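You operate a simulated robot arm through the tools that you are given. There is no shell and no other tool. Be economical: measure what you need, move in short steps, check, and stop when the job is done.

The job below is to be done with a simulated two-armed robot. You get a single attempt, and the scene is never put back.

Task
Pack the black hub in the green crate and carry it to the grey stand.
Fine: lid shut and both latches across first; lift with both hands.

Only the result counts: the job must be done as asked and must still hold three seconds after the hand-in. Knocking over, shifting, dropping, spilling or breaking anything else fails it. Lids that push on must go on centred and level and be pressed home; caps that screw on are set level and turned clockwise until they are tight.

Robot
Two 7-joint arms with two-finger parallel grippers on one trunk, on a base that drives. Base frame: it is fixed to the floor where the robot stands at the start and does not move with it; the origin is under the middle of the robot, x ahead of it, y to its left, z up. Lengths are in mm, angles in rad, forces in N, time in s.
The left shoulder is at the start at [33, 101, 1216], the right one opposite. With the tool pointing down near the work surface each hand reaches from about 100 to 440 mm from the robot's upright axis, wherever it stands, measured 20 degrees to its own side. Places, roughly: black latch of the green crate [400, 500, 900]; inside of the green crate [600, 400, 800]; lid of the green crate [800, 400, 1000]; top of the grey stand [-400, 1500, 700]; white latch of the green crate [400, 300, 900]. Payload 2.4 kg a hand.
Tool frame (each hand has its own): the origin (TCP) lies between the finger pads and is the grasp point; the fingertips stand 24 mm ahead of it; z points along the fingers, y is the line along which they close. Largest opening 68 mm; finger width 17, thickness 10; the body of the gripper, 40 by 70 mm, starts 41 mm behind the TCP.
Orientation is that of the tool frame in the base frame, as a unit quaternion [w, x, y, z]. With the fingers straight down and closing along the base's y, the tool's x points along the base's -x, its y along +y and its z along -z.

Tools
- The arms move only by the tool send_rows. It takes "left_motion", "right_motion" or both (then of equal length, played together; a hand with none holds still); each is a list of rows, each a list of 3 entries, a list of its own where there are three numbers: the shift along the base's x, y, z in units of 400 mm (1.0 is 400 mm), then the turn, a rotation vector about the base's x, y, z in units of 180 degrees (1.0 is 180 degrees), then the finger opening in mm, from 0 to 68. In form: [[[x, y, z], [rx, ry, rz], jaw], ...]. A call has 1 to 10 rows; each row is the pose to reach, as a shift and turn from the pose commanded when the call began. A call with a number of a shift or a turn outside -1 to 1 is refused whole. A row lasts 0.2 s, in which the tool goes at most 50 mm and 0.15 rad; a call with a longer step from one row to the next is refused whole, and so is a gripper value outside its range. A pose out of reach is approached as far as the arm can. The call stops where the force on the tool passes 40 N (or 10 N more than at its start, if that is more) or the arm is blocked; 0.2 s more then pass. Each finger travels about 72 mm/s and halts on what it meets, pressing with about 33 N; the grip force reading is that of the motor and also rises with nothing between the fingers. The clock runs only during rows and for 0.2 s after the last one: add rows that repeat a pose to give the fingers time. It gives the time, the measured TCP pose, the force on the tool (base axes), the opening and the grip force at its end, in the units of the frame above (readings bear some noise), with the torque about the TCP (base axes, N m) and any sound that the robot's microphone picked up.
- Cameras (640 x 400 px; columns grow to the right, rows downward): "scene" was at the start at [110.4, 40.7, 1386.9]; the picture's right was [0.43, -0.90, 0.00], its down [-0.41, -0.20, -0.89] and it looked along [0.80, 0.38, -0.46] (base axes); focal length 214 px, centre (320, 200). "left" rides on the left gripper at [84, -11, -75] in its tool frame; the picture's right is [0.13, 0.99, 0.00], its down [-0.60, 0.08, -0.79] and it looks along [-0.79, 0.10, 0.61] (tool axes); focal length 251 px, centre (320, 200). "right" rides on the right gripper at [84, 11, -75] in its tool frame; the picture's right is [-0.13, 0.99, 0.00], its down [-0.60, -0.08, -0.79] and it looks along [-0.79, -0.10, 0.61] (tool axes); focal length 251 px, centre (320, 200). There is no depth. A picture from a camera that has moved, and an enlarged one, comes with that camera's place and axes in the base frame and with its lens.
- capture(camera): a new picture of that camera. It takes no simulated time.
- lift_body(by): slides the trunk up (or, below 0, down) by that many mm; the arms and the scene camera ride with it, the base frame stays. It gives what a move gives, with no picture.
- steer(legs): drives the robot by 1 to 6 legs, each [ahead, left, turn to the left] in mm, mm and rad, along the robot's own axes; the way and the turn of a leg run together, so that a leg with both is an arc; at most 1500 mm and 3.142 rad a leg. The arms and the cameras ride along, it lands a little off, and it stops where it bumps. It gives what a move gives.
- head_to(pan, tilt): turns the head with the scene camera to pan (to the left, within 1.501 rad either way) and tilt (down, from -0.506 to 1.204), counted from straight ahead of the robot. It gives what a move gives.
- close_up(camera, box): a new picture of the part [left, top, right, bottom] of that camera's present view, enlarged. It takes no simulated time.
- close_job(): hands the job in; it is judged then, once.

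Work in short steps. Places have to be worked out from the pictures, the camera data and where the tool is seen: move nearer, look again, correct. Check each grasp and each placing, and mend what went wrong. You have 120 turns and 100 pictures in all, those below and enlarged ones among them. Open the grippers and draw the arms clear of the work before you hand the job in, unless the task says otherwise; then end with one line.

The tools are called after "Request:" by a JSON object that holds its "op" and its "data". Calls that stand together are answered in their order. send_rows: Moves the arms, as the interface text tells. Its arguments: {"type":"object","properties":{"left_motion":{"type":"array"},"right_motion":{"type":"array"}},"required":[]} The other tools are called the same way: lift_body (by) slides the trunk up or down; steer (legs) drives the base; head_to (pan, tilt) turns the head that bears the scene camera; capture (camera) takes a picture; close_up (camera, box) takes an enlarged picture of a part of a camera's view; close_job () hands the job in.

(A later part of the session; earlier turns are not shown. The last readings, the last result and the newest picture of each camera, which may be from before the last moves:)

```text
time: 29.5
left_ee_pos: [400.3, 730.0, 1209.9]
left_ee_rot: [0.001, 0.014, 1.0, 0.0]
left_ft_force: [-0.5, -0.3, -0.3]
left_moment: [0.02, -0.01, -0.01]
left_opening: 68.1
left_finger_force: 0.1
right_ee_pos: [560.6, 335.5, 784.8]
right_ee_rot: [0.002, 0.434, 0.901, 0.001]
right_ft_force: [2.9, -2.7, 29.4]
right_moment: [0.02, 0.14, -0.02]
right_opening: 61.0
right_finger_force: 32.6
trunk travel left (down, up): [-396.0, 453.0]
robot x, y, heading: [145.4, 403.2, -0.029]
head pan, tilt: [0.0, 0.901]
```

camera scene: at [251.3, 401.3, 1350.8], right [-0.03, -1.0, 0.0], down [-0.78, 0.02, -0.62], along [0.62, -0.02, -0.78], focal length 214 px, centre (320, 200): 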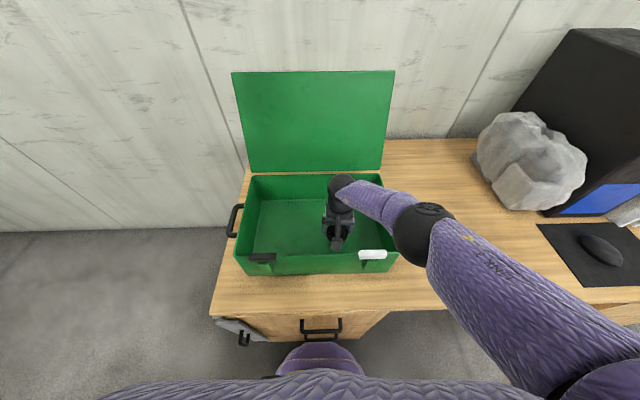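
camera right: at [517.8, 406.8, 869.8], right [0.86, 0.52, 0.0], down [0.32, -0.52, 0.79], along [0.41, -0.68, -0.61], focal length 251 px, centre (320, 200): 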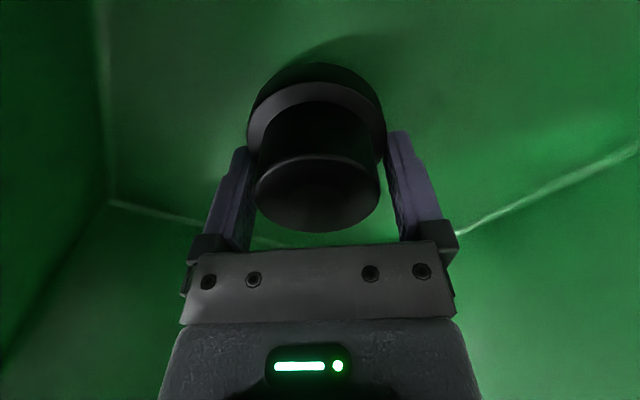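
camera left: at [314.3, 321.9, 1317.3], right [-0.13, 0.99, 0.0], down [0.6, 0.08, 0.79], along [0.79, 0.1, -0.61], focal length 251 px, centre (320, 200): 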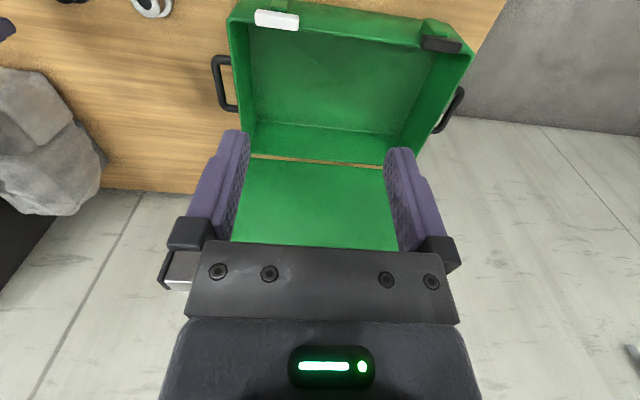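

The hub is on the crate floor (29 N). Release and rise with the hand.

Request:
{"op": "send_rows", "data": {"right_motion": [[[0, 0, 0.005], [0, 0, 0], 60], [[0, 0, 0.005], [0, 0, 0], 68], [[0, 0, 0.005], [0, 0, 0], 68], [[0, 0, 0.08], [0, 0, 0], 68], [[0, 0, 0.18], [0, 0, 0], 68], [[0, 0, 0.3], [0, 0, 0], 68], [[0, 0, 0.42], [0, 0, 0], 68]]}}

Request:
{"op": "capture", "data": {"camera": "scene"}}

```text
time: 31.1
left_ee_pos: [401.1, 730.5, 1209.1]
left_ee_rot: [0.0, 0.014, 1.0, -0.001]
left_ft_force: [0.3, 0.1, -0.4]
left_moment: [0.01, 0.02, 0.01]
left_opening: 67.9
left_finger_force: 0.2
right_ee_pos: [564.3, 331.4, 953.5]
right_ee_rot: [0.0, 0.434, 0.901, 0.0]
right_ft_force: [0.2, -0.4, 0.1]
right_moment: [0.02, 0.01, 0.01]
right_opening: 68.1
right_finger_force: 0.0
trunk travel left (down, up): [-396.0, 453.0]
robot x, y, heading: [146.4, 403.5, -0.029]
head pan, tilt: [0.0, 0.901]
```

```text
65 pictures are left
camera scene: at [255.2, 401.2, 1317.6], right [-0.03, -1.0, 0.0], down [-0.78, 0.02, -0.62], along [0.62, -0.02, -0.78], focal length 214 px, centre (320, 200)
```

scene: 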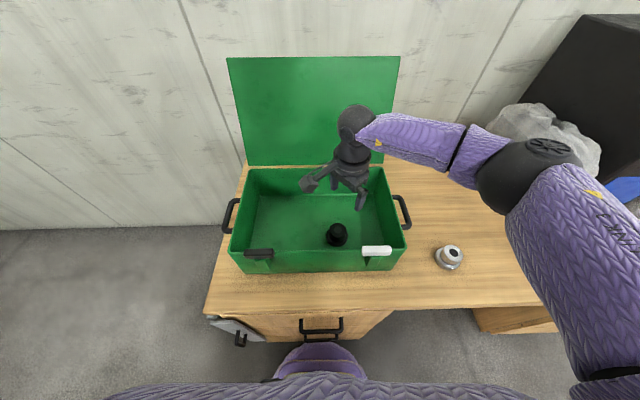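

Hub stands upright in the crate. The lid and handles are near my reach limit, so I'll pull the crate ~90 mm toward me using a finger against the inside of the front wall. First un-yaw and centre the right hand, jaws closed.

Request:
{"op": "send_rows", "data": {"right_motion": [[[-0.02, 0.03, 0], [0, 0, 0.046], 40], [[-0.04, 0.06, 0], [0, 0, 0.092], 20], [[-0.06, 0.09, 0], [0, 0, 0.138], 0], [[-0.08, 0.12, 0], [0, 0, 0.184], 0], [[-0.1, 0.15, 0], [0, 0, 0.23], 0], [[-0.12, 0.168, 0], [0, 0, 0.276], 0], [[-0.12, 0.168, -0.08], [0, 0, 0.276], 0], [[-0.12, 0.168, -0.16], [0, 0, 0.276], 0], [[-0.12, 0.168, -0.22], [0, 0, 0.276], 0]]}}

Request:
{"op": "capture", "data": {"camera": "scene"}}

Request:
{"op": "capture", "data": {"camera": "right"}}

```text
time: 33.1
left_ee_pos: [403.3, 729.6, 1209.2]
left_ee_rot: [-0.001, 0.014, 1.0, 0.0]
left_ft_force: [0.6, 0.1, -0.7]
left_moment: [0.0, 0.02, 0.0]
left_opening: 68.0
left_finger_force: 0.0
right_ee_pos: [514.5, 403.1, 864.4]
right_ee_rot: [-0.001, 0.014, 1.0, -0.001]
right_ft_force: [-0.7, 0.2, -0.8]
right_moment: [-0.02, -0.01, -0.01]
right_opening: 0.0
right_finger_force: 23.6
trunk travel left (down, up): [-396.0, 453.0]
robot x, y, heading: [149.3, 403.7, -0.029]
head pan, tilt: [0.0, 0.901]
```

```text
64 pictures are left
camera scene: at [255.4, 401.3, 1317.6], right [-0.03, -1.0, 0.0], down [-0.78, 0.02, -0.62], along [0.62, -0.02, -0.78], focal length 214 px, centre (320, 200)
```

scene: 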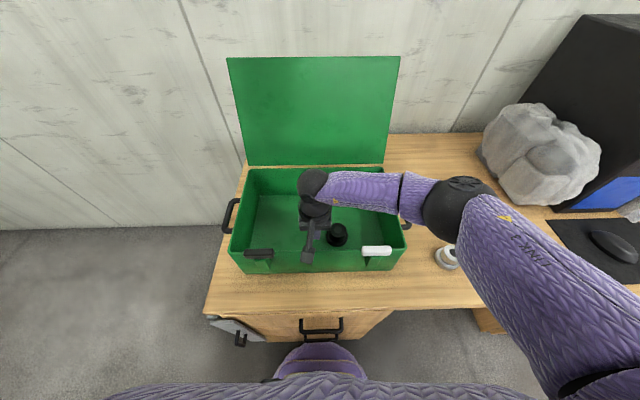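

```text
63 pictures are left
camera right: at [430.6, 415.2, 938.4], right [0.16, 0.99, 0.0], down [0.6, -0.1, 0.79], along [0.78, -0.13, -0.61], focal length 251 px, centre (320, 200)
```

right: 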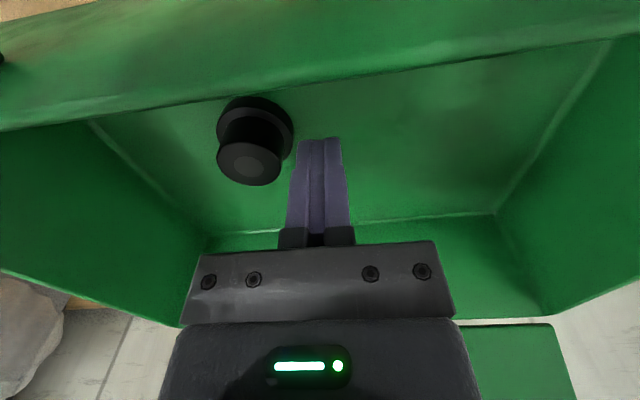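

Pull the hand toward me; watch the force when the wall is met.

Request:
{"op": "send_rows", "data": {"right_motion": [[[-0.03, 0, 0], [0, 0, 0], 0], [[-0.06, 0, 0], [0, 0, 0], 0], [[-0.085, 0, 0], [0, 0, 0], 0], [[-0.11, 0, 0], [0, 0, 0], 0], [[-0.135, 0, 0], [0, 0, 0], 0]]}}

Request:
{"op": "capture", "data": {"camera": "scene"}}

```text
time: 34.3
left_ee_pos: [402.4, 728.9, 1209.2]
left_ee_rot: [-0.001, 0.015, 1.0, 0.001]
left_ft_force: [0.6, -0.4, 0.2]
left_moment: [0.04, -0.03, 0.02]
left_opening: 68.1
left_finger_force: 0.0
right_ee_pos: [461.1, 400.9, 861.9]
right_ee_rot: [-0.001, 0.015, 1.0, 0.0]
right_ft_force: [4.0, -0.5, 1.9]
right_moment: [-0.03, 0.05, 0.06]
right_opening: 0.0
right_finger_force: 23.9
trunk travel left (down, up): [-396.0, 453.0]
robot x, y, heading: [145.9, 405.1, -0.032]
head pan, tilt: [0.0, 0.901]
```

```text
62 pictures are left
camera scene: at [255.9, 401.2, 1317.6], right [-0.03, -1.0, 0.0], down [-0.78, 0.02, -0.62], along [0.62, -0.02, -0.78], focal length 214 px, centre (320, 200)
```

scene: 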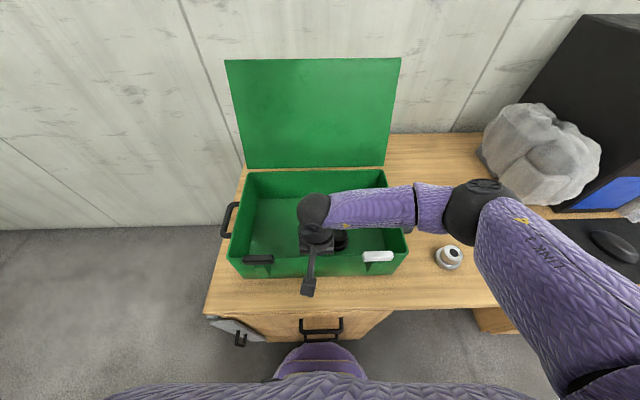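

The crate slides easily. Continue pulling another 80 mm.

Request:
{"op": "send_rows", "data": {"right_motion": [[[-0.02, 0, 0], [0, 0, 0], 0], [[-0.045, 0, 0], [0, 0, 0], 0], [[-0.07, 0, 0], [0, 0, 0], 0], [[-0.095, 0, 0], [0, 0, 0], 0], [[-0.12, 0, 0], [0, 0, 0], 0], [[-0.145, 0, 0], [0, 0, 0], 0], [[-0.17, 0, 0], [0, 0, 0], 0], [[-0.19, 0, 0], [0, 0, 0], 0], [[-0.18, 0, 0], [0, 0, 0], 0]]}}

Request:
{"op": "capture", "data": {"camera": "scene"}}

```text
time: 36.3
left_ee_pos: [401.7, 730.2, 1208.7]
left_ee_rot: [0.0, 0.014, 1.0, 0.0]
left_ft_force: [-0.6, 1.0, -0.1]
left_moment: [0.01, -0.01, -0.04]
left_opening: 67.8
left_finger_force: 0.2
right_ee_pos: [388.5, 401.6, 860.8]
right_ee_rot: [-0.001, 0.014, 1.0, 0.0]
right_ft_force: [0.4, -0.9, -0.4]
right_moment: [0.01, 0.03, 0.05]
right_opening: 0.0
right_finger_force: 23.8
trunk travel left (down, up): [-396.0, 453.0]
robot x, y, heading: [147.9, 404.8, -0.034]
head pan, tilt: [0.0, 0.901]
```

```text
61 pictures are left
camera scene: at [255.5, 401.2, 1317.6], right [-0.03, -1.0, 0.0], down [-0.78, 0.02, -0.62], along [0.62, -0.02, -0.78], focal length 214 px, centre (320, 200)
```

scene: 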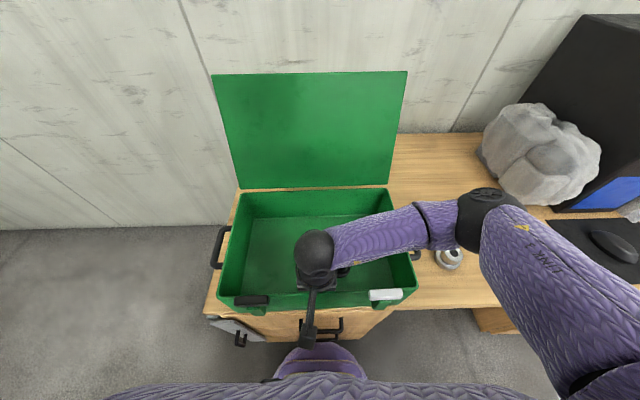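

The crate is now at the front of the desk (hinge ≈ x 660, lid top ≈ [775, ·,1120]). Lift the right hand out.

Request:
{"op": "send_rows", "data": {"right_motion": [[[0.02, 0, 0.1], [0, 0, 0], 0], [[0.02, 0, 0.22], [0, 0, 0], 0], [[0.02, 0, 0.34], [0, 0, 0], 0], [[0.02, 0, 0.46], [0, 0, 0], 0], [[0.02, 0, 0.58], [0, 0, 0], 0], [[0.02, 0, 0.7], [0, 0, 0], 0], [[0.02, 0, 0.8], [0, 0, 0], 0]]}}

Request:
{"op": "capture", "data": {"camera": "right"}}

Request:
{"op": "close_up", "data": {"camera": "scene", "box": [190, 50, 430, 320]}}

```text
time: 37.9
left_ee_pos: [402.2, 730.7, 1209.0]
left_ee_rot: [0.0, 0.015, 1.0, 0.0]
left_ft_force: [-0.5, 0.2, -0.7]
left_moment: [0.01, 0.01, 0.01]
left_opening: 68.1
left_finger_force: 0.1
right_ee_pos: [394.1, 401.4, 1184.2]
right_ee_rot: [0.001, 0.015, 1.0, 0.0]
right_ft_force: [0.2, 0.2, -0.3]
right_moment: [-0.02, 0.03, -0.01]
right_opening: 0.0
right_finger_force: 23.7
trunk travel left (down, up): [-396.0, 453.0]
robot x, y, heading: [146.0, 402.9, -0.032]
head pan, tilt: [0.0, 0.901]
```

```text
60 pictures are left
camera right: at [309.4, 414.3, 1258.5], right [0.16, 0.99, 0.0], down [0.6, -0.1, 0.79], along [0.78, -0.13, -0.61], focal length 251 px, centre (320, 200)
```

right: 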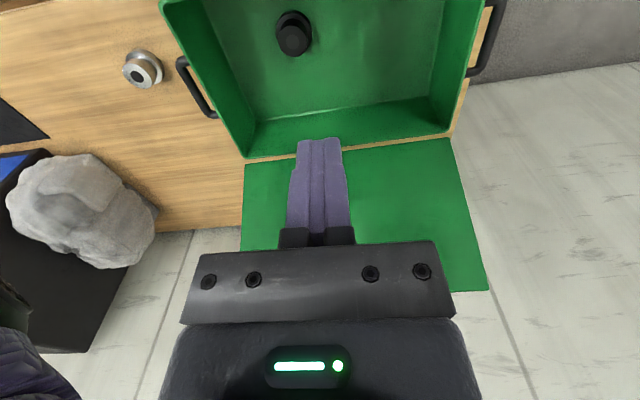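

```text
1.48 times, centred on (310, 185) of scene
camera zoom: at [255.2, 401.3, 1317.6], right [-0.03, -1.0, 0.0], down [-0.78, 0.02, -0.62], along [0.62, -0.02, -0.78], focal length 318 px, centre (335, 222)
```

zoom: 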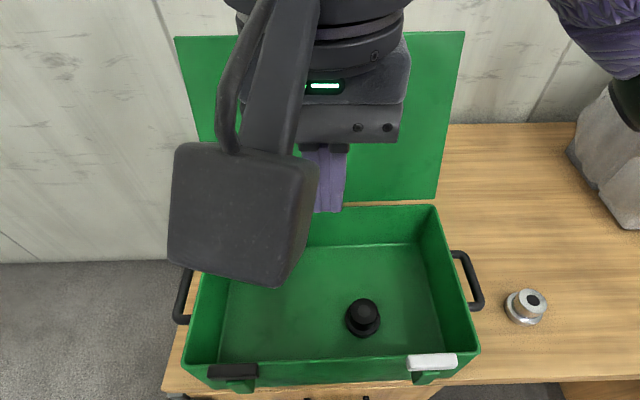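

I'll turn the robot 1.0 rad left in place, which brings the right shoulder ~70 mm nearer the lid.

Request:
{"op": "steer", "data": {"legs": [[0, 0, 1.0]]}}

Request:
{"op": "head_to", "data": {"pan": -0.9, "tilt": 0.6}}

Request:
{"op": "capture", "data": {"camera": "scene"}}

```text
time: 40.8
left_ee_pos: [8.3, 793.2, 1209.2]
left_ee_rot: [0.0, -0.469, 0.883, -0.001]
left_ft_force: [-0.3, -0.1, 0.8]
left_moment: [0.01, -0.03, 0.02]
left_opening: 67.9
left_finger_force: 0.0
right_ee_pos: [281.0, 610.7, 1182.2]
right_ee_rot: [0.001, -0.469, 0.883, 0.0]
right_ft_force: [0.0, -0.2, 0.2]
right_moment: [0.03, 0.0, 0.03]
right_opening: 0.3
right_finger_force: 23.4
trunk travel left (down, up): [-396.0, 453.0]
robot x, y, heading: [147.2, 401.4, 0.977]
head pan, tilt: [0.0, 0.901]
```

```text
time: 42.0
left_ee_pos: [9.0, 793.4, 1208.9]
left_ee_rot: [0.0, -0.469, 0.883, 0.0]
left_ft_force: [-0.2, -1.1, 0.5]
left_moment: [0.01, 0.01, 0.01]
left_opening: 68.1
left_finger_force: 0.0
right_ee_pos: [280.7, 610.4, 1184.1]
right_ee_rot: [0.0, -0.469, 0.883, 0.0]
right_ft_force: [-0.5, 0.1, -0.2]
right_moment: [-0.02, 0.02, 0.0]
right_opening: 0.3
right_finger_force: 23.4
trunk travel left (down, up): [-396.0, 453.0]
robot x, y, heading: [145.3, 401.7, 0.978]
head pan, tilt: [-0.901, 0.6]
```

```text
58 pictures are left
camera scene: at [253.8, 437.6, 1342.4], right [0.08, -1.0, 0.0], down [-0.56, -0.04, -0.82], along [0.82, 0.06, -0.57], focal length 214 px, centre (320, 200)
```

scene: 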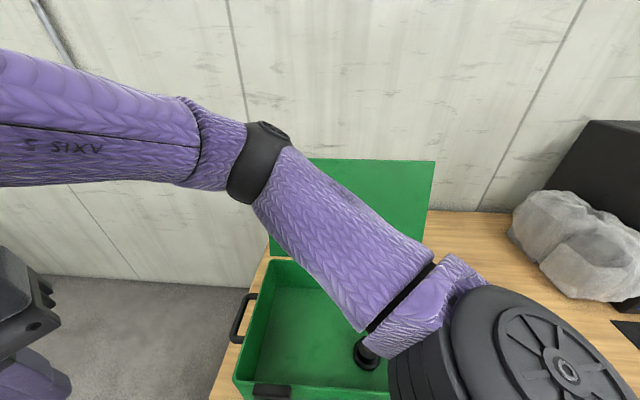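

Bring the right hand forward while undoing the yaw, toward [520,500,1250].

Request:
{"op": "send_rows", "data": {"right_motion": [[[0.085, -0.039, 0.024], [0, 0, -0.0444], 0], [[0.17, -0.078, 0.048], [0, 0, -0.0888], 0], [[0.255, -0.117, 0.072], [0, 0, -0.1332], 0], [[0.34, -0.156, 0.096], [0, 0, -0.1776], 0], [[0.425, -0.195, 0.12], [0, 0, -0.222], 0], [[0.51, -0.234, 0.144], [0, 0, -0.2664], 0], [[0.6, -0.275, 0.168], [0, 0, -0.311], 0]]}}

Request:
{"op": "capture", "data": {"camera": "scene"}}

Request:
{"op": "capture", "data": {"camera": "right"}}

```text
time: 43.6
left_ee_pos: [9.8, 792.4, 1210.3]
left_ee_rot: [0.0, -0.469, 0.883, 0.0]
left_ft_force: [-0.4, 0.0, -1.2]
left_moment: [0.03, 0.03, -0.01]
left_opening: 68.0
left_finger_force: 0.1
right_ee_pos: [523.7, 502.4, 1251.4]
right_ee_rot: [0.0, 0.001, 1.0, 0.001]
right_ft_force: [0.4, -0.3, -0.9]
right_moment: [0.02, 0.01, 0.03]
right_opening: 0.1
right_finger_force: 23.9
trunk travel left (down, up): [-396.0, 453.0]
robot x, y, heading: [149.5, 401.3, 0.976]
head pan, tilt: [-0.901, 0.6]
```

```text
57 pictures are left
camera scene: at [254.0, 437.2, 1342.4], right [0.07, -1.0, 0.0], down [-0.56, -0.04, -0.82], along [0.82, 0.06, -0.57], focal length 214 px, centre (320, 200)
```

scene: 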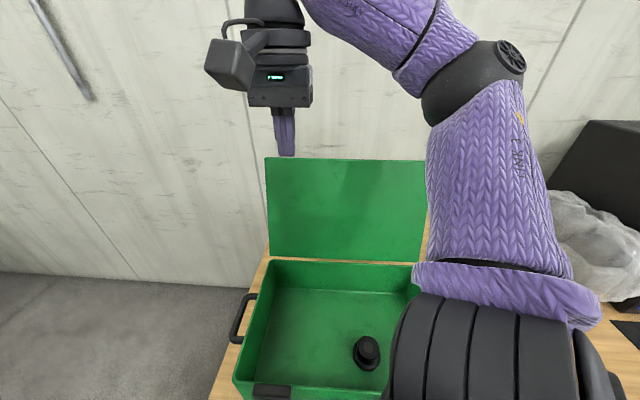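

```text
56 pictures are left
camera right: at [439.2, 511.1, 1326.4], right [0.13, 0.99, 0.0], down [0.6, -0.08, 0.79], along [0.79, -0.1, -0.61], focal length 251 px, centre (320, 200)
```

right: 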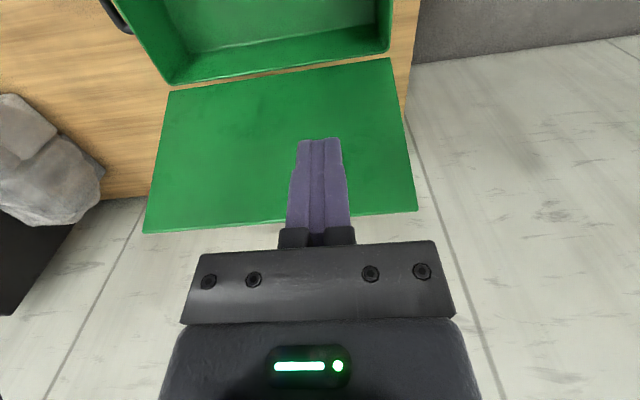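

Lid top edge triangulates to about [731, ·,1134]. Pitch the hand ~40° forward and move above/behind the edge.

Request:
{"op": "send_rows", "data": {"right_motion": [[[0.08, -0.03, 0], [0, -0.0444, 0], 0], [[0.16, -0.06, 0], [0, -0.0888, 0], 0], [[0.24, -0.09, 0], [0, -0.1332, 0], 0], [[0.32, -0.12, 0], [0, -0.1776, 0], 0], [[0.4, -0.155, 0], [0, -0.222, 0], 0], [[0.5, -0.155, 0], [0, -0.222, 0], 0], [[0.6, -0.155, -0.05], [0, -0.222, 0], 0]]}}

Request:
{"op": "capture", "data": {"camera": "scene"}}

Request:
{"op": "capture", "data": {"camera": "right"}}

```text
time: 45.2
left_ee_pos: [8.3, 793.7, 1208.5]
left_ee_rot: [-0.001, -0.468, 0.884, 0.001]
left_ft_force: [0.1, -0.2, 0.1]
left_moment: [-0.02, 0.0, -0.04]
left_opening: 67.9
left_finger_force: 0.0
right_ee_pos: [760.6, 436.4, 1229.8]
right_ee_rot: [0.342, 0.002, 0.94, -0.001]
right_ft_force: [0.5, 1.2, 0.4]
right_moment: [0.01, 0.0, -0.02]
right_opening: 0.0
right_finger_force: 24.6
trunk travel left (down, up): [-396.0, 453.0]
robot x, y, heading: [149.3, 402.6, 0.978]
head pan, tilt: [-0.901, 0.6]
```

```text
55 pictures are left
camera scene: at [254.3, 437.5, 1342.3], right [0.07, -1.0, 0.0], down [-0.56, -0.04, -0.82], along [0.82, 0.06, -0.57], focal length 214 px, centre (320, 200)
```

scene: 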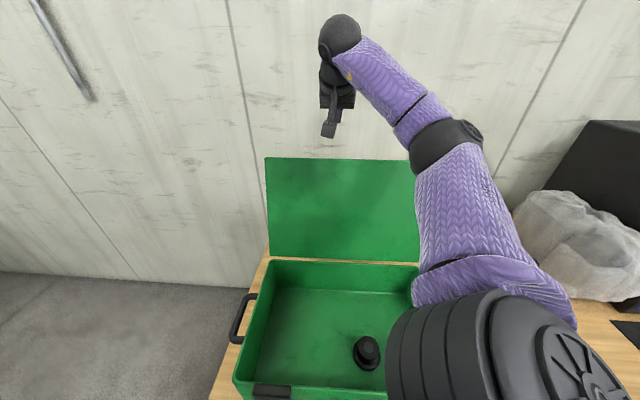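

```text
54 pictures are left
camera right: at [647.2, 446.9, 1232.2], right [0.1, 0.99, 0.08], down [-0.05, -0.08, 1.0], along [0.99, -0.11, 0.04], focal length 251 px, centre (320, 200)
```

right: 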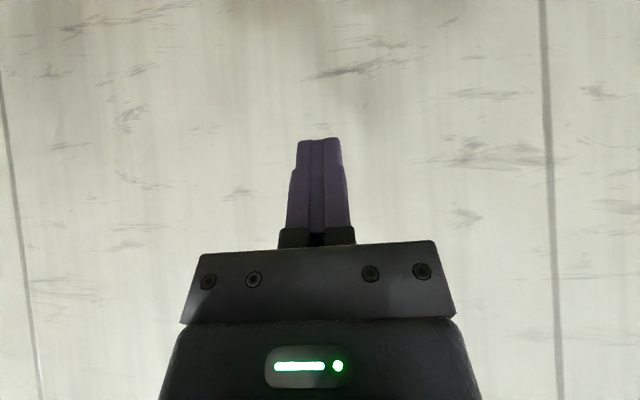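

Reachable. Lower 100 mm behind the lid's edge.

Request:
{"op": "send_rows", "data": {"right_motion": [[[0.02, 0, -0.08], [0, 0, 0], 0], [[0.025, 0, -0.16], [0, 0, 0], 0], [[0.025, 0, -0.245], [0, 0, 0], 0]]}}

Request:
{"op": "capture", "data": {"camera": "scene"}}

Request:
{"op": "capture", "data": {"camera": "right"}}

```text
time: 46.0
left_ee_pos: [8.3, 792.9, 1209.5]
left_ee_rot: [-0.001, -0.468, 0.884, -0.001]
left_ft_force: [0.1, 0.1, 0.3]
left_moment: [0.0, 0.02, 0.05]
left_opening: 67.9
left_finger_force: 0.0
right_ee_pos: [770.9, 437.5, 1130.2]
right_ee_rot: [0.343, 0.001, 0.939, 0.0]
right_ft_force: [0.8, -0.1, 0.0]
right_moment: [0.01, 0.0, 0.01]
right_opening: 0.2
right_finger_force: 23.2
trunk travel left (down, up): [-396.0, 453.0]
robot x, y, heading: [148.2, 403.9, 0.976]
head pan, tilt: [-0.901, 0.6]
```

```text
53 pictures are left
camera scene: at [253.9, 437.3, 1342.4], right [0.07, -1.0, 0.0], down [-0.56, -0.04, -0.82], along [0.82, 0.06, -0.57], focal length 214 px, centre (320, 200)
```

scene: 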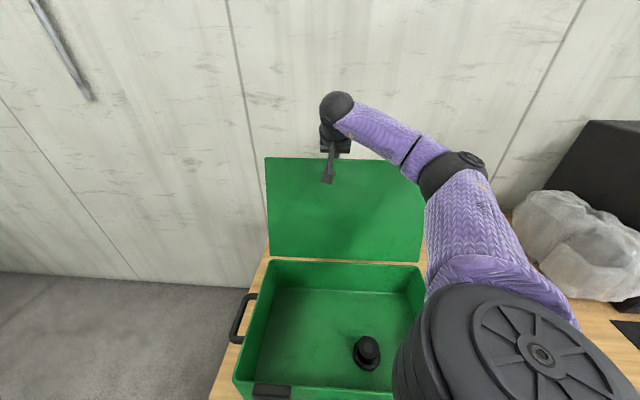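

```text
52 pictures are left
camera right: at [658.0, 447.1, 1133.3], right [0.1, 0.99, 0.08], down [-0.05, -0.08, 1.0], along [0.99, -0.1, 0.04], focal length 251 px, centre (320, 200)
```

right: 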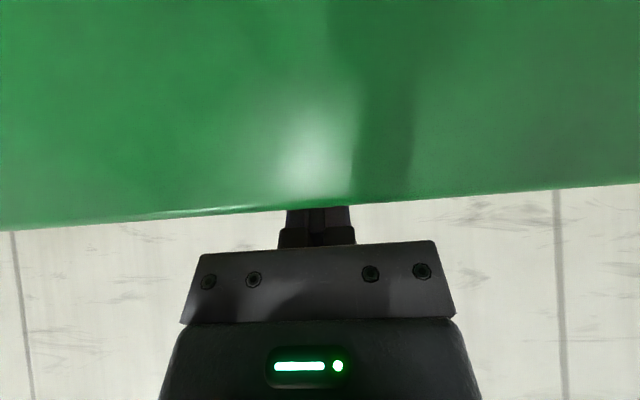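

Fingers are behind the lid edge. Pull toward me 85 mm.

Request:
{"op": "send_rows", "data": {"right_motion": [[[-0.05, 0, 0], [0, 0, 0], 0], [[-0.1, 0, 0.005], [0, 0, 0], 0], [[-0.15, 0, 0.01], [0, 0, 0], 0], [[-0.2, 0, 0.015], [0, 0, 0], 0]]}}

Request:
{"op": "capture", "data": {"camera": "scene"}}

Request:
{"op": "capture", "data": {"camera": "right"}}

```text
time: 47.0
left_ee_pos: [8.7, 793.3, 1209.6]
left_ee_rot: [0.0, -0.469, 0.883, 0.0]
left_ft_force: [-0.4, -0.7, 0.2]
left_moment: [0.02, -0.03, -0.03]
left_opening: 68.0
left_finger_force: 0.1
right_ee_pos: [691.8, 435.2, 1137.5]
right_ee_rot: [0.342, 0.001, 0.94, 0.0]
right_ft_force: [-0.3, -0.4, -0.5]
right_moment: [-0.03, 0.06, -0.02]
right_opening: 0.1
right_finger_force: 23.2
trunk travel left (down, up): [-396.0, 453.0]
robot x, y, heading: [149.0, 400.8, 0.977]
head pan, tilt: [-0.901, 0.6]
```

```text
51 pictures are left
camera scene: at [253.9, 437.4, 1342.3], right [0.07, -1.0, 0.0], down [-0.56, -0.04, -0.83], along [0.82, 0.06, -0.56], focal length 214 px, centre (320, 200)
```

scene: 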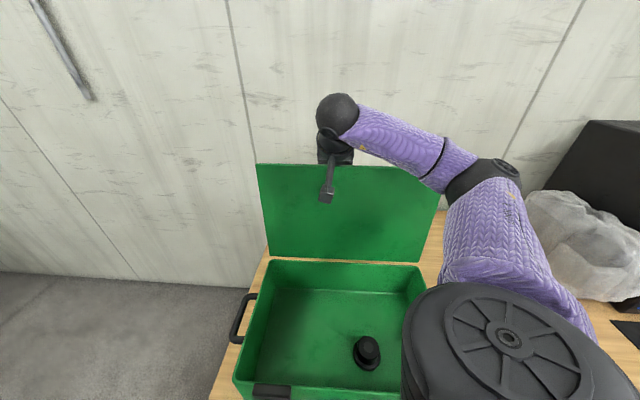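

```text
50 pictures are left
camera right: at [578.3, 446.1, 1141.0], right [0.1, 0.99, 0.08], down [-0.05, -0.08, 1.0], along [0.99, -0.1, 0.04], focal length 251 px, centre (320, 200)
```

right: 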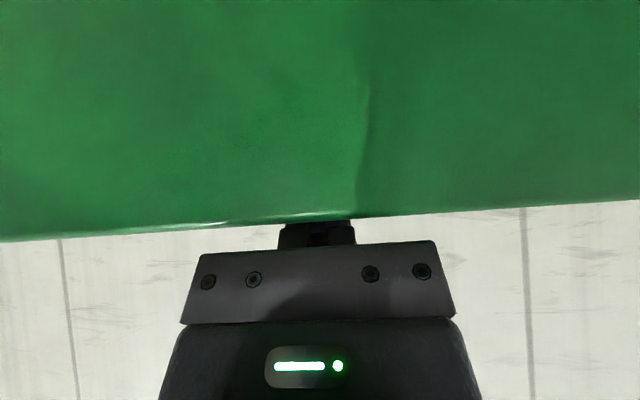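

The lid follows. Continue pulling 60 mm past vertical, slowly.

Request:
{"op": "send_rows", "data": {"right_motion": [[[-0.03, 0, 0.005], [0, 0, 0], 0], [[-0.06, 0, 0.005], [0, 0, 0], 0], [[-0.09, 0, 0.005], [0, 0, 0], 0], [[-0.12, 0, 0.0], [0, 0, 0], 0], [[-0.15, 0, -0.005], [0, 0, 0], 0]]}}

Request:
{"op": "capture", "data": {"camera": "scene"}}

```text
time: 48.2
left_ee_pos: [6.9, 792.3, 1209.9]
left_ee_rot: [0.0, -0.469, 0.883, 0.0]
left_ft_force: [-0.3, 0.7, -1.2]
left_moment: [0.02, 0.01, -0.02]
left_opening: 67.9
left_finger_force: 0.0
right_ee_pos: [631.0, 436.1, 1137.5]
right_ee_rot: [0.344, 0.002, 0.939, 0.001]
right_ft_force: [0.6, -1.8, 15.9]
right_moment: [0.11, -0.21, 0.0]
right_opening: 0.0
right_finger_force: 23.5
trunk travel left (down, up): [-396.0, 453.0]
robot x, y, heading: [147.4, 403.3, 0.978]
head pan, tilt: [-0.901, 0.6]
```

```text
49 pictures are left
camera scene: at [252.6, 437.1, 1342.7], right [0.07, -1.0, 0.0], down [-0.56, -0.04, -0.83], along [0.82, 0.06, -0.56], focal length 214 px, centre (320, 200)
```

scene: 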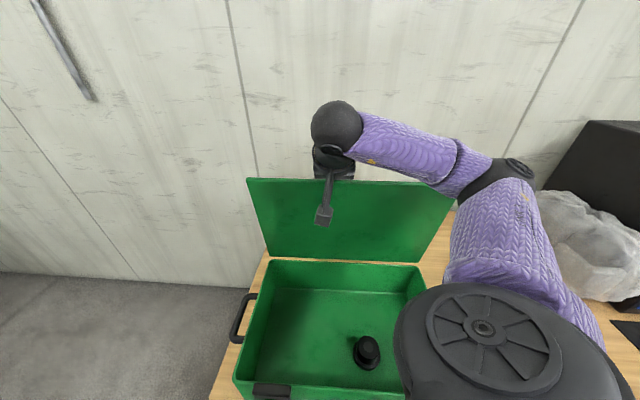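

Lid is ~9° past vertical with its edge touching the gripper body (16 N up). Raise 12 mm to relieve it.

Request:
{"op": "send_rows", "data": {"right_motion": [[[0.0, 0, 0.03], [0, 0, 0], 0], [[0.0, 0, 0.03], [0, 0, 0], 0]]}}

Request:
{"op": "capture", "data": {"camera": "scene"}}

```text
time: 48.8
left_ee_pos: [8.6, 793.6, 1208.7]
left_ee_rot: [0.0, -0.469, 0.883, 0.0]
left_ft_force: [0.7, 0.1, -0.7]
left_moment: [-0.02, -0.02, -0.03]
left_opening: 68.0
left_finger_force: 0.1
right_ee_pos: [632.1, 437.1, 1146.8]
right_ee_rot: [0.342, 0.0, 0.94, 0.0]
right_ft_force: [-0.4, -0.4, -0.7]
right_moment: [0.01, 0.01, -0.01]
right_opening: 0.1
right_finger_force: 23.3
trunk travel left (down, up): [-396.0, 453.0]
robot x, y, heading: [148.1, 403.3, 0.976]
head pan, tilt: [-0.901, 0.6]
```

```text
48 pictures are left
camera scene: at [254.0, 437.4, 1342.3], right [0.07, -1.0, 0.0], down [-0.56, -0.04, -0.82], along [0.82, 0.06, -0.57], focal length 214 px, centre (320, 200)
```

scene: 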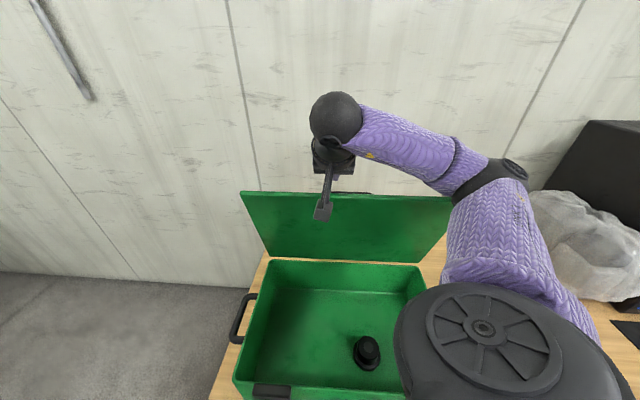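

The lid is now falling on its own, slowly. Raise the hand clear and let time pass.

Request:
{"op": "send_rows", "data": {"right_motion": [[[0.0, 0, 0.06], [0, 0, 0], 0], [[0.0, 0, 0.15], [0, 0, 0], 0], [[0.0, 0, 0.15], [0, 0, 0], 0]]}}

Request:
{"op": "capture", "data": {"camera": "scene"}}

```text
time: 49.6
left_ee_pos: [7.1, 792.6, 1208.7]
left_ee_rot: [0.0, -0.469, 0.883, 0.0]
left_ft_force: [-0.8, -0.1, 0.3]
left_moment: [-0.02, -0.03, 0.01]
left_opening: 68.1
left_finger_force: 0.0
right_ee_pos: [629.2, 437.8, 1206.6]
right_ee_rot: [0.341, 0.001, 0.94, -0.001]
right_ft_force: [0.0, 0.9, -0.2]
right_moment: [0.0, 0.01, 0.01]
right_opening: 0.2
right_finger_force: 23.6
right hand out of reach, approached as far as the arm can: row 2
trunk travel left (down, up): [-396.0, 453.0]
robot x, y, heading: [146.5, 404.4, 0.977]
head pan, tilt: [-0.901, 0.6]
```

```text
47 pictures are left
camera scene: at [253.2, 436.8, 1342.5], right [0.07, -1.0, 0.0], down [-0.56, -0.04, -0.83], along [0.82, 0.06, -0.56], focal length 214 px, centre (320, 200)
```

scene: 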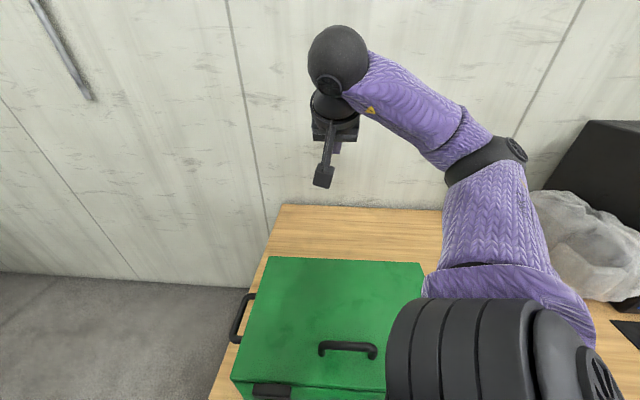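

The lid has closed; it carries a top handle. Retract and un-pitch the right hand, then turn the robot back to face the desk.

Request:
{"op": "send_rows", "data": {"right_motion": [[[-0.07, 0.0, 0], [0, 0.0444, 0], 0], [[-0.14, 0.0, 0], [0, 0.0888, 0], 0], [[-0.21, 0, 0], [0, 0.1332, 0], 0], [[-0.28, 0, 0], [0, 0.1776, 0], 0], [[-0.33, 0, 0], [0, 0.222, 0], 0]]}}

Request:
{"op": "steer", "data": {"legs": [[0, 0, -0.977]]}}

Request:
{"op": "head_to", "data": {"pan": 0.0, "tilt": 1.0}}

Request:
{"op": "capture", "data": {"camera": "scene"}}

```text
time: 50.8
left_ee_pos: [9.2, 791.8, 1209.4]
left_ee_rot: [0.0, -0.468, 0.884, 0.0]
left_ft_force: [0.4, 0.5, 0.1]
left_moment: [0.01, 0.01, 0.01]
left_opening: 68.1
left_finger_force: 0.2
right_ee_pos: [501.3, 442.7, 1208.6]
right_ee_rot: [-0.001, 0.001, 1.0, -0.001]
right_ft_force: [-0.7, 0.5, 0.3]
right_moment: [0.05, 0.0, 0.01]
right_opening: 0.0
right_finger_force: 22.8
right hand out of reach, approached as far as the arm can: row 3, 4
trunk travel left (down, up): [-396.0, 453.0]
robot x, y, heading: [143.1, 400.4, 0.975]
head pan, tilt: [-0.901, 0.6]
```

```text
time: 53.8
left_ee_pos: [397.5, 732.9, 1209.1]
left_ee_rot: [0.0, 0.01, 1.0, 0.0]
left_ft_force: [0.3, -0.4, 0.4]
left_moment: [0.01, 0.02, 0.0]
left_opening: 68.2
left_finger_force: 0.1
right_ee_pos: [373.5, 128.0, 1208.8]
right_ee_rot: [0.0, 0.478, 0.878, 0.0]
right_ft_force: [1.2, -0.3, -0.5]
right_moment: [0.04, 0.01, -0.02]
right_opening: 0.0
right_finger_force: 23.3
trunk travel left (down, up): [-396.0, 453.0]
robot x, y, heading: [149.6, 404.3, -0.019]
head pan, tilt: [-0.901, 0.6]
```

```text
time: 55.0
left_ee_pos: [398.0, 732.2, 1208.9]
left_ee_rot: [0.0, 0.009, 1.0, 0.001]
left_ft_force: [0.3, 1.1, -0.2]
left_moment: [0.01, 0.01, 0.02]
left_opening: 67.8
left_finger_force: 0.1
right_ee_pos: [373.0, 129.7, 1207.6]
right_ee_rot: [0.0, 0.478, 0.878, 0.0]
right_ft_force: [-0.2, -0.2, 0.6]
right_moment: [-0.02, -0.02, 0.02]
right_opening: 0.2
right_finger_force: 23.5
trunk travel left (down, up): [-396.0, 453.0]
robot x, y, heading: [150.7, 406.6, -0.022]
head pan, tilt: [0.0, 1.0]
```

```text
46 pictures are left
camera scene: at [249.5, 402.0, 1310.4], right [-0.02, -1.0, 0.0], down [-0.84, 0.02, -0.54], along [0.54, -0.01, -0.84], focal length 214 px, centre (320, 200)
```

scene: 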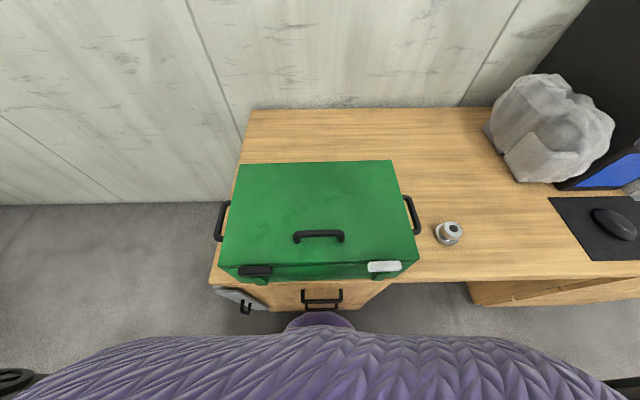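

Lid is on. Close-up of the latches.

Request:
{"op": "close_up", "data": {"camera": "scene", "box": [210, 220, 330, 295]}}

Request:
{"op": "close_up", "data": {"camera": "scene", "box": [330, 220, 450, 295]}}

Request:
{"op": "capture", "data": {"camera": "left"}}

```text
5.33 times, centred on (270, 258) of scene
camera zoom: at [249.5, 402.0, 1310.4], right [-0.02, -1.0, 0.0], down [-0.84, 0.02, -0.54], along [0.54, -0.01, -0.84], focal length 1144 px, centre (587, -107)
```

zoom: 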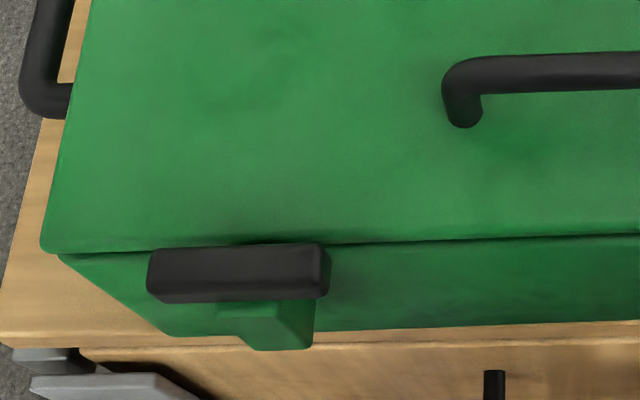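

```text
5.33 times, centred on (390, 258) of scene
camera zoom: at [249.5, 402.0, 1310.4], right [-0.02, -1.0, 0.0], down [-0.84, 0.02, -0.54], along [0.54, -0.01, -0.84], focal length 1144 px, centre (-53, -107)
```

zoom: 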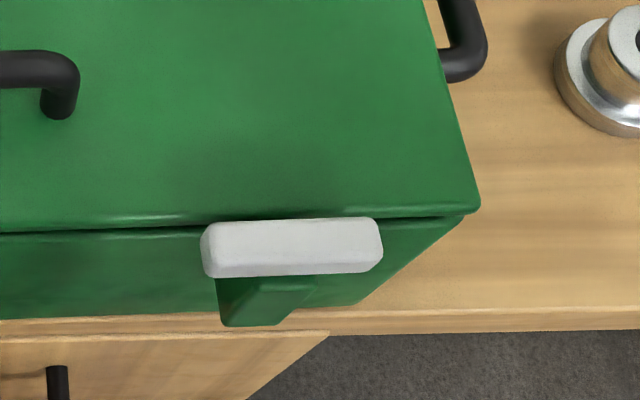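

```text
43 pictures are left
camera left: at [313.5, 722.7, 1284.2], right [-0.11, 0.99, 0.0], down [0.61, 0.07, 0.79], along [0.79, 0.09, -0.61], focal length 251 px, centre (320, 200)
```

left: 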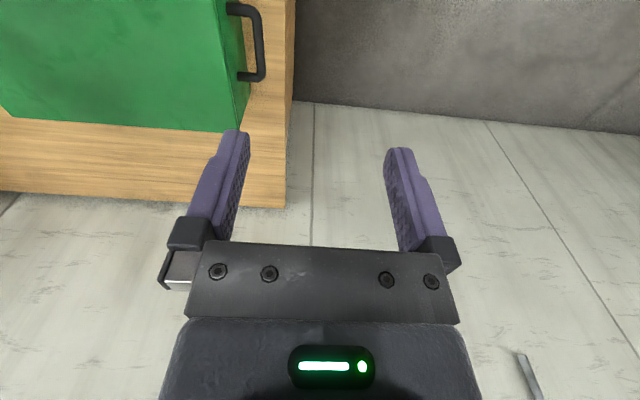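

Each latch is an eccentric bar on a post that swings over the lid (black: pivot ≈[361,513], long end at +y; white: pivot ≈[365,285], long end at −y). Back off 100 mm for elbow room, and bring the hands over.

Request:
{"op": "steer", "data": {"legs": [[-100, 0, 0.02]]}}

Request:
{"op": "head_to", "data": {"pan": 0.0, "tilt": 0.9}}

Request:
{"op": "capture", "data": {"camera": "scene"}}

```text
time: 56.1
left_ee_pos: [291.3, 737.2, 1209.3]
left_ee_rot: [0.0, 0.0, 1.0, 0.0]
left_ft_force: [0.2, 0.2, -0.4]
left_moment: [0.02, 0.0, -0.04]
left_opening: 68.2
left_finger_force: 0.2
right_ee_pos: [277.8, 133.5, 1208.5]
right_ee_rot: [0.0, 0.47, 0.883, 0.0]
right_ft_force: [0.1, 0.1, 0.0]
right_moment: [-0.02, 0.0, 0.01]
right_opening: 0.0
right_finger_force: 23.7
trunk travel left (down, up): [-396.0, 453.0]
robot x, y, heading: [44.3, 404.7, -0.007]
head pan, tilt: [0.0, 1.0]
```

```text
time: 56.8
left_ee_pos: [293.0, 737.8, 1210.1]
left_ee_rot: [0.0, 0.0, 1.0, -0.001]
left_ft_force: [0.1, -0.6, 0.6]
left_moment: [0.02, -0.02, -0.03]
left_opening: 67.9
left_finger_force: 0.1
right_ee_pos: [277.8, 134.2, 1207.3]
right_ee_rot: [0.0, 0.47, 0.883, 0.0]
right_ft_force: [-0.2, 0.5, 0.0]
right_moment: [-0.04, -0.02, 0.0]
right_opening: 0.0
right_finger_force: 23.6
trunk travel left (down, up): [-396.0, 453.0]
robot x, y, heading: [48.2, 402.4, -0.001]
head pan, tilt: [0.0, 0.901]
```

```text
42 pictures are left
camera scene: at [155.3, 404.9, 1317.6], right [0.0, -1.0, 0.0], down [-0.78, 0.0, -0.62], along [0.62, 0.0, -0.78], focal length 214 px, centre (320, 200)
```

scene: 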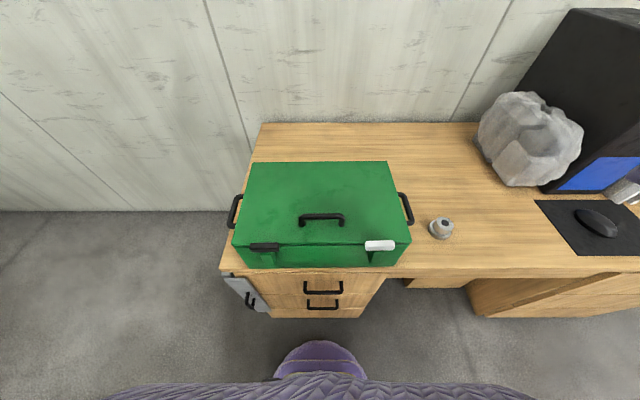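

Move both hands to hover in front of/above their latches with jaws closed, un-yawing the right one.

Request:
{"op": "send_rows", "data": {"left_motion": [[[0.013, -0.07, -0.075], [0, 0, 0], 30], [[0.027, -0.14, -0.15], [0, 0, 0], 0], [[0.04, -0.21, -0.225], [0, 0, 0], 0], [[0.055, -0.28, -0.3], [0, 0, 0], 0], [[0.068, -0.35, -0.375], [0, 0, 0], 0], [[0.08, -0.42, -0.45], [0, 0, 0], 0], [[0.095, -0.49, -0.522], [0, 0, 0], 0]], "right_motion": [[[0.018, 0.05, -0.075], [0, 0, 0.0444], 0], [[0.037, 0.1, -0.15], [0, 0, 0.0888], 0], [[0.055, 0.15, -0.225], [0, 0, 0.1332], 0], [[0.074, 0.2, -0.3], [0, 0, 0.1776], 0], [[0.092, 0.25, -0.375], [0, 0, 0.222], 0], [[0.11, 0.3, -0.45], [0, 0, 0.2664], 0], [[0.13, 0.34, -0.52], [0, 0, 0.3115], 0]]}}

Request:
{"op": "capture", "data": {"camera": "left"}}

Request:
{"op": "capture", "data": {"camera": "right"}}

```text
time: 58.4
left_ee_pos: [331.8, 542.4, 998.9]
left_ee_rot: [-0.001, 0.0, 1.0, 0.0]
left_ft_force: [0.1, 0.0, 0.0]
left_moment: [0.0, -0.04, -0.01]
left_opening: 0.1
left_finger_force: 23.9
right_ee_pos: [331.5, 270.5, 999.9]
right_ee_rot: [0.001, -0.001, 1.0, 0.0]
right_ft_force: [0.9, 0.8, 1.4]
right_moment: [-0.01, -0.01, -0.02]
right_opening: 0.1
right_finger_force: 24.3
trunk travel left (down, up): [-396.0, 453.0]
robot x, y, heading: [47.6, 404.6, 0.002]
head pan, tilt: [0.0, 0.901]
```

```text
41 pictures are left
camera left: at [247.3, 532.0, 1074.1], right [-0.13, 0.99, 0.0], down [0.6, 0.08, 0.79], along [0.79, 0.1, -0.61], focal length 251 px, centre (320, 200)
```

left: 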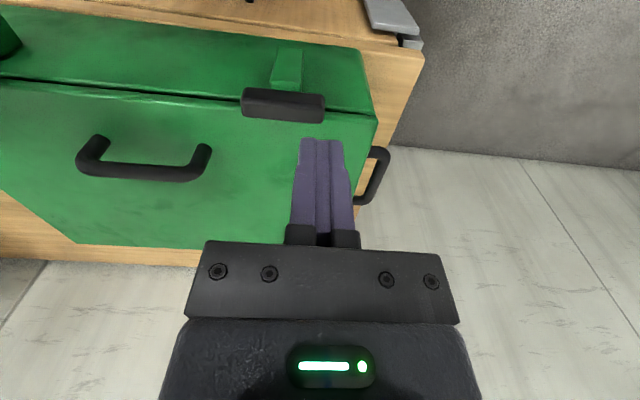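

```text
40 pictures are left
camera right: at [247.3, 279.2, 1074.5], right [0.13, 0.99, 0.0], down [0.6, -0.08, 0.79], along [0.79, -0.1, -0.61], focal length 251 px, centre (320, 200)
```

right: 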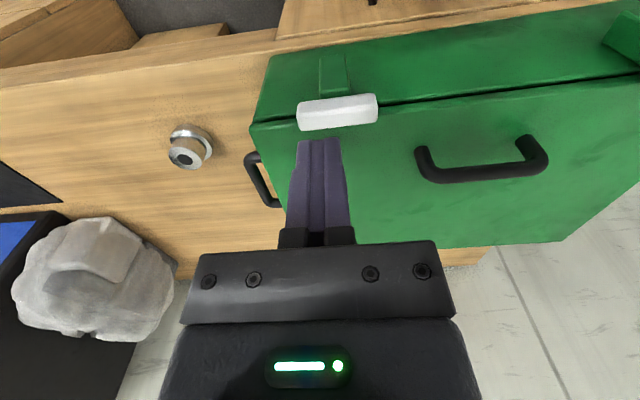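

Combining views: latch bars at about z 913 top, black [354,518], white [354,278.5], each pivoting at its centre above the rib. I'll yaw both hands ~85° so the fingers can straddle the bars, staying high.

Request:
{"op": "send_rows", "data": {"left_motion": [[[0.01, -0.01, 0], [0, 0, 0.047], 0], [[0.02, -0.02, 0], [0, 0, 0.094], 0], [[0.03, -0.03, 0], [0, 0, 0.141], 0], [[0.04, -0.04, 0], [0, 0, 0.188], 0], [[0.055, -0.05, 0], [0, 0, 0.235], 0], [[0.055, -0.06, 0], [0, 0, 0.282], 10], [[0.055, -0.06, 0], [0, 0, 0.329], 20], [[0.055, -0.06, 0], [0, 0, 0.376], 30], [[0.055, -0.06, 0], [0, 0, 0.423], 40], [[0.055, -0.06, 0], [0, 0, 0.47], 50]], "right_motion": [[[0.01, 0.01, 0], [0, 0, -0.047], 0], [[0.02, 0.02, 0], [0, 0, -0.094], 0], [[0.03, 0.021, 0], [0, 0, -0.141], 0], [[0.04, 0.021, 0], [0, 0, -0.188], 0], [[0.055, 0.021, 0], [0, 0, -0.235], 0], [[0.055, 0.021, 0], [0, 0, -0.282], 10], [[0.055, 0.021, 0], [0, 0, -0.329], 20], [[0.055, 0.021, 0], [0, 0, -0.376], 30], [[0.055, 0.021, 0], [0, 0, -0.423], 40], [[0.055, 0.021, 0], [0, 0, -0.47], 50]]}}

Request:
{"op": "capture", "data": {"camera": "left"}}

Request:
{"op": "capture", "data": {"camera": "right"}}

```text
time: 60.6
left_ee_pos: [352.2, 518.2, 1000.2]
left_ee_rot: [0.0, -0.674, 0.738, 0.0]
left_ft_force: [-0.4, -0.4, -1.0]
left_moment: [0.01, 0.02, -0.02]
left_opening: 50.0
left_finger_force: 0.0
right_ee_pos: [352.7, 278.3, 1000.5]
right_ee_rot: [-0.001, 0.674, 0.739, -0.001]
right_ft_force: [-0.7, 0.2, -0.2]
right_moment: [-0.01, -0.02, 0.04]
right_opening: 50.0
right_finger_force: 0.1
trunk travel left (down, up): [-396.0, 453.0]
robot x, y, heading: [45.3, 403.5, 0.0]
head pan, tilt: [0.0, 0.901]
```

```text
39 pictures are left
camera left: at [355.2, 433.4, 1075.3], right [-1.0, -0.04, 0.0], down [-0.02, 0.61, 0.79], along [-0.03, 0.79, -0.61], focal length 251 px, centre (320, 200)
```

left: 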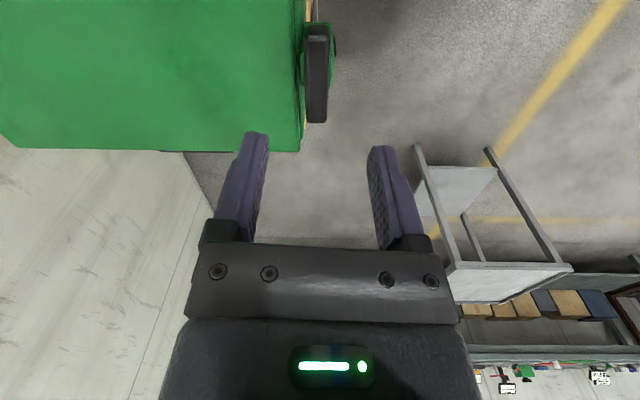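

```text
38 pictures are left
camera right: at [356.0, 362.0, 1074.8], right [1.0, -0.04, 0.0], down [-0.02, -0.61, 0.79], along [-0.03, -0.79, -0.61], focal length 251 px, centre (320, 200)
```

right: 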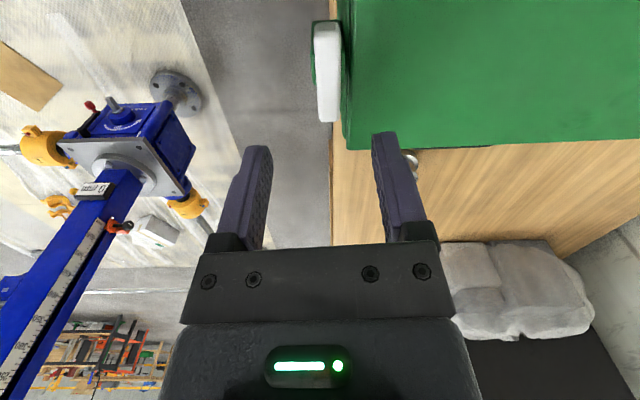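

Clear view: bars ~16 mm wide, black centre [354,516], white [357,281]. Finish the 90° yaw, narrow jaws to 32 and lower to z≈932.

Request:
{"op": "send_rows", "data": {"left_motion": [[[0.004, -0.004, -0.05], [0, 0, 0.03], 32], [[0.004, -0.004, -0.12], [0, 0, 0.03], 32], [[0.004, -0.004, -0.17], [0, 0, 0.03], 32]], "right_motion": [[[0.01, 0.006, -0.05], [0, 0, -0.03], 32], [[0.01, 0.006, -0.12], [0, 0, -0.03], 32], [[0.01, 0.006, -0.17], [0, 0, -0.03], 32]]}}

Request:
{"op": "capture", "data": {"camera": "left"}}

Request:
{"op": "capture", "data": {"camera": "right"}}

```text
time: 61.4
left_ee_pos: [353.7, 517.8, 934.5]
left_ee_rot: [0.0, 0.707, -0.707, 0.001]
left_ft_force: [-0.3, -1.0, 0.1]
left_moment: [0.02, -0.02, -0.02]
left_opening: 32.0
left_finger_force: 0.1
left hand out of reach, approached as far as the arm can: row 3
right_ee_pos: [358.4, 279.1, 931.3]
right_ee_rot: [0.0, 0.707, 0.707, -0.001]
right_ft_force: [0.3, -0.3, -0.2]
right_moment: [0.01, -0.01, 0.0]
right_opening: 32.0
right_finger_force: 0.1
trunk travel left (down, up): [-396.0, 453.0]
robot x, y, heading: [47.4, 400.9, -0.005]
head pan, tilt: [0.0, 0.901]
```

```text
37 pictures are left
camera left: at [363.6, 434.0, 1009.8], right [-0.99, -0.13, 0.0], down [-0.08, 0.6, 0.79], along [-0.1, 0.79, -0.61], focal length 251 px, centre (320, 200)
```

left: 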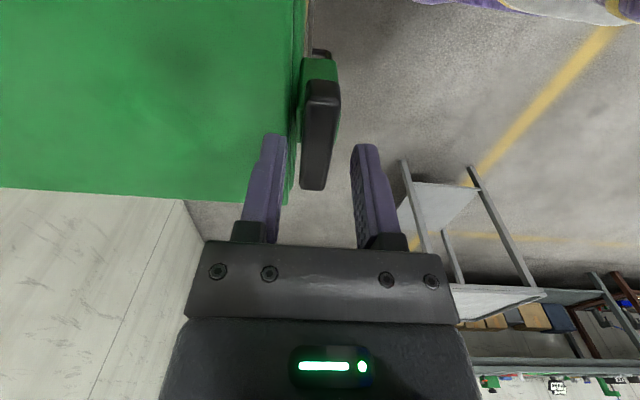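

```text
36 pictures are left
camera right: at [368.7, 362.3, 1006.2], right [0.99, -0.13, 0.0], down [-0.08, -0.6, 0.79], along [-0.1, -0.79, -0.61], focal length 251 px, centre (320, 200)
```

right: 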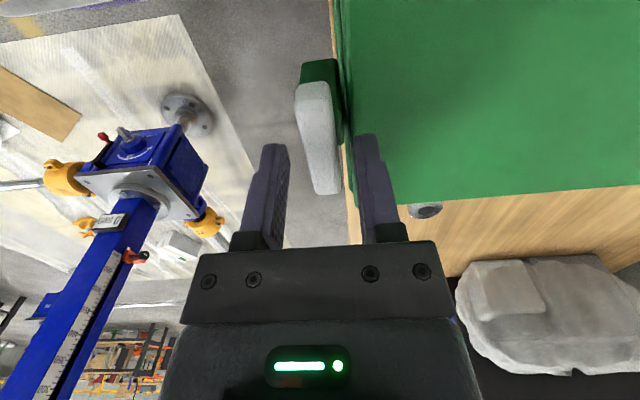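

Bar tops are ~z 903, just under the fingertips. Lower via trunk by 16 mm.

Request:
{"op": "lift_body", "data": {"by": -16}}

Request:
{"op": "capture", "data": {"camera": "right"}}

Request:
{"op": "capture", "data": {"camera": "left"}}

```text
time: 62.0
left_ee_pos: [351.9, 519.4, 918.3]
left_ee_rot: [0.0, -0.707, 0.707, 0.001]
left_ft_force: [0.0, -0.6, 0.4]
left_moment: [0.0, 0.01, -0.03]
left_opening: 32.3
left_finger_force: 0.1
right_ee_pos: [356.4, 281.7, 916.3]
right_ee_rot: [0.002, 0.707, 0.707, 0.001]
right_ft_force: [0.2, -0.4, 11.0]
right_moment: [0.01, -0.22, 0.05]
right_opening: 32.1
right_finger_force: 0.0
trunk travel left (down, up): [-380.0, 469.0]
robot x, y, heading: [49.3, 403.7, 0.002]
head pan, tilt: [0.0, 0.901]
```

```text
35 pictures are left
camera right: at [367.0, 364.0, 991.6], right [0.99, -0.13, 0.0], down [-0.08, -0.6, 0.79], along [-0.1, -0.79, -0.61], focal length 251 px, centre (320, 200)
```

right: 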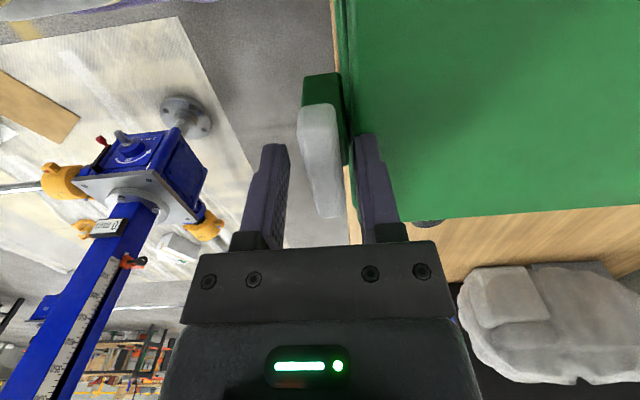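

```text
34 pictures are left
camera left: at [363.3, 434.7, 993.6], right [-0.99, -0.13, 0.0], down [-0.08, 0.6, 0.79], along [-0.1, 0.79, -0.61], focal length 251 px, centre (320, 200)
```

left: 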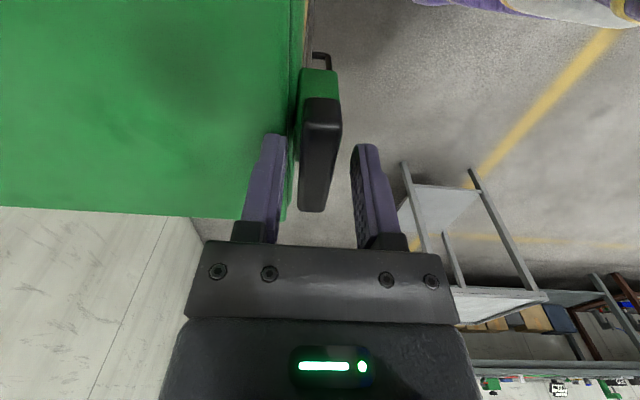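

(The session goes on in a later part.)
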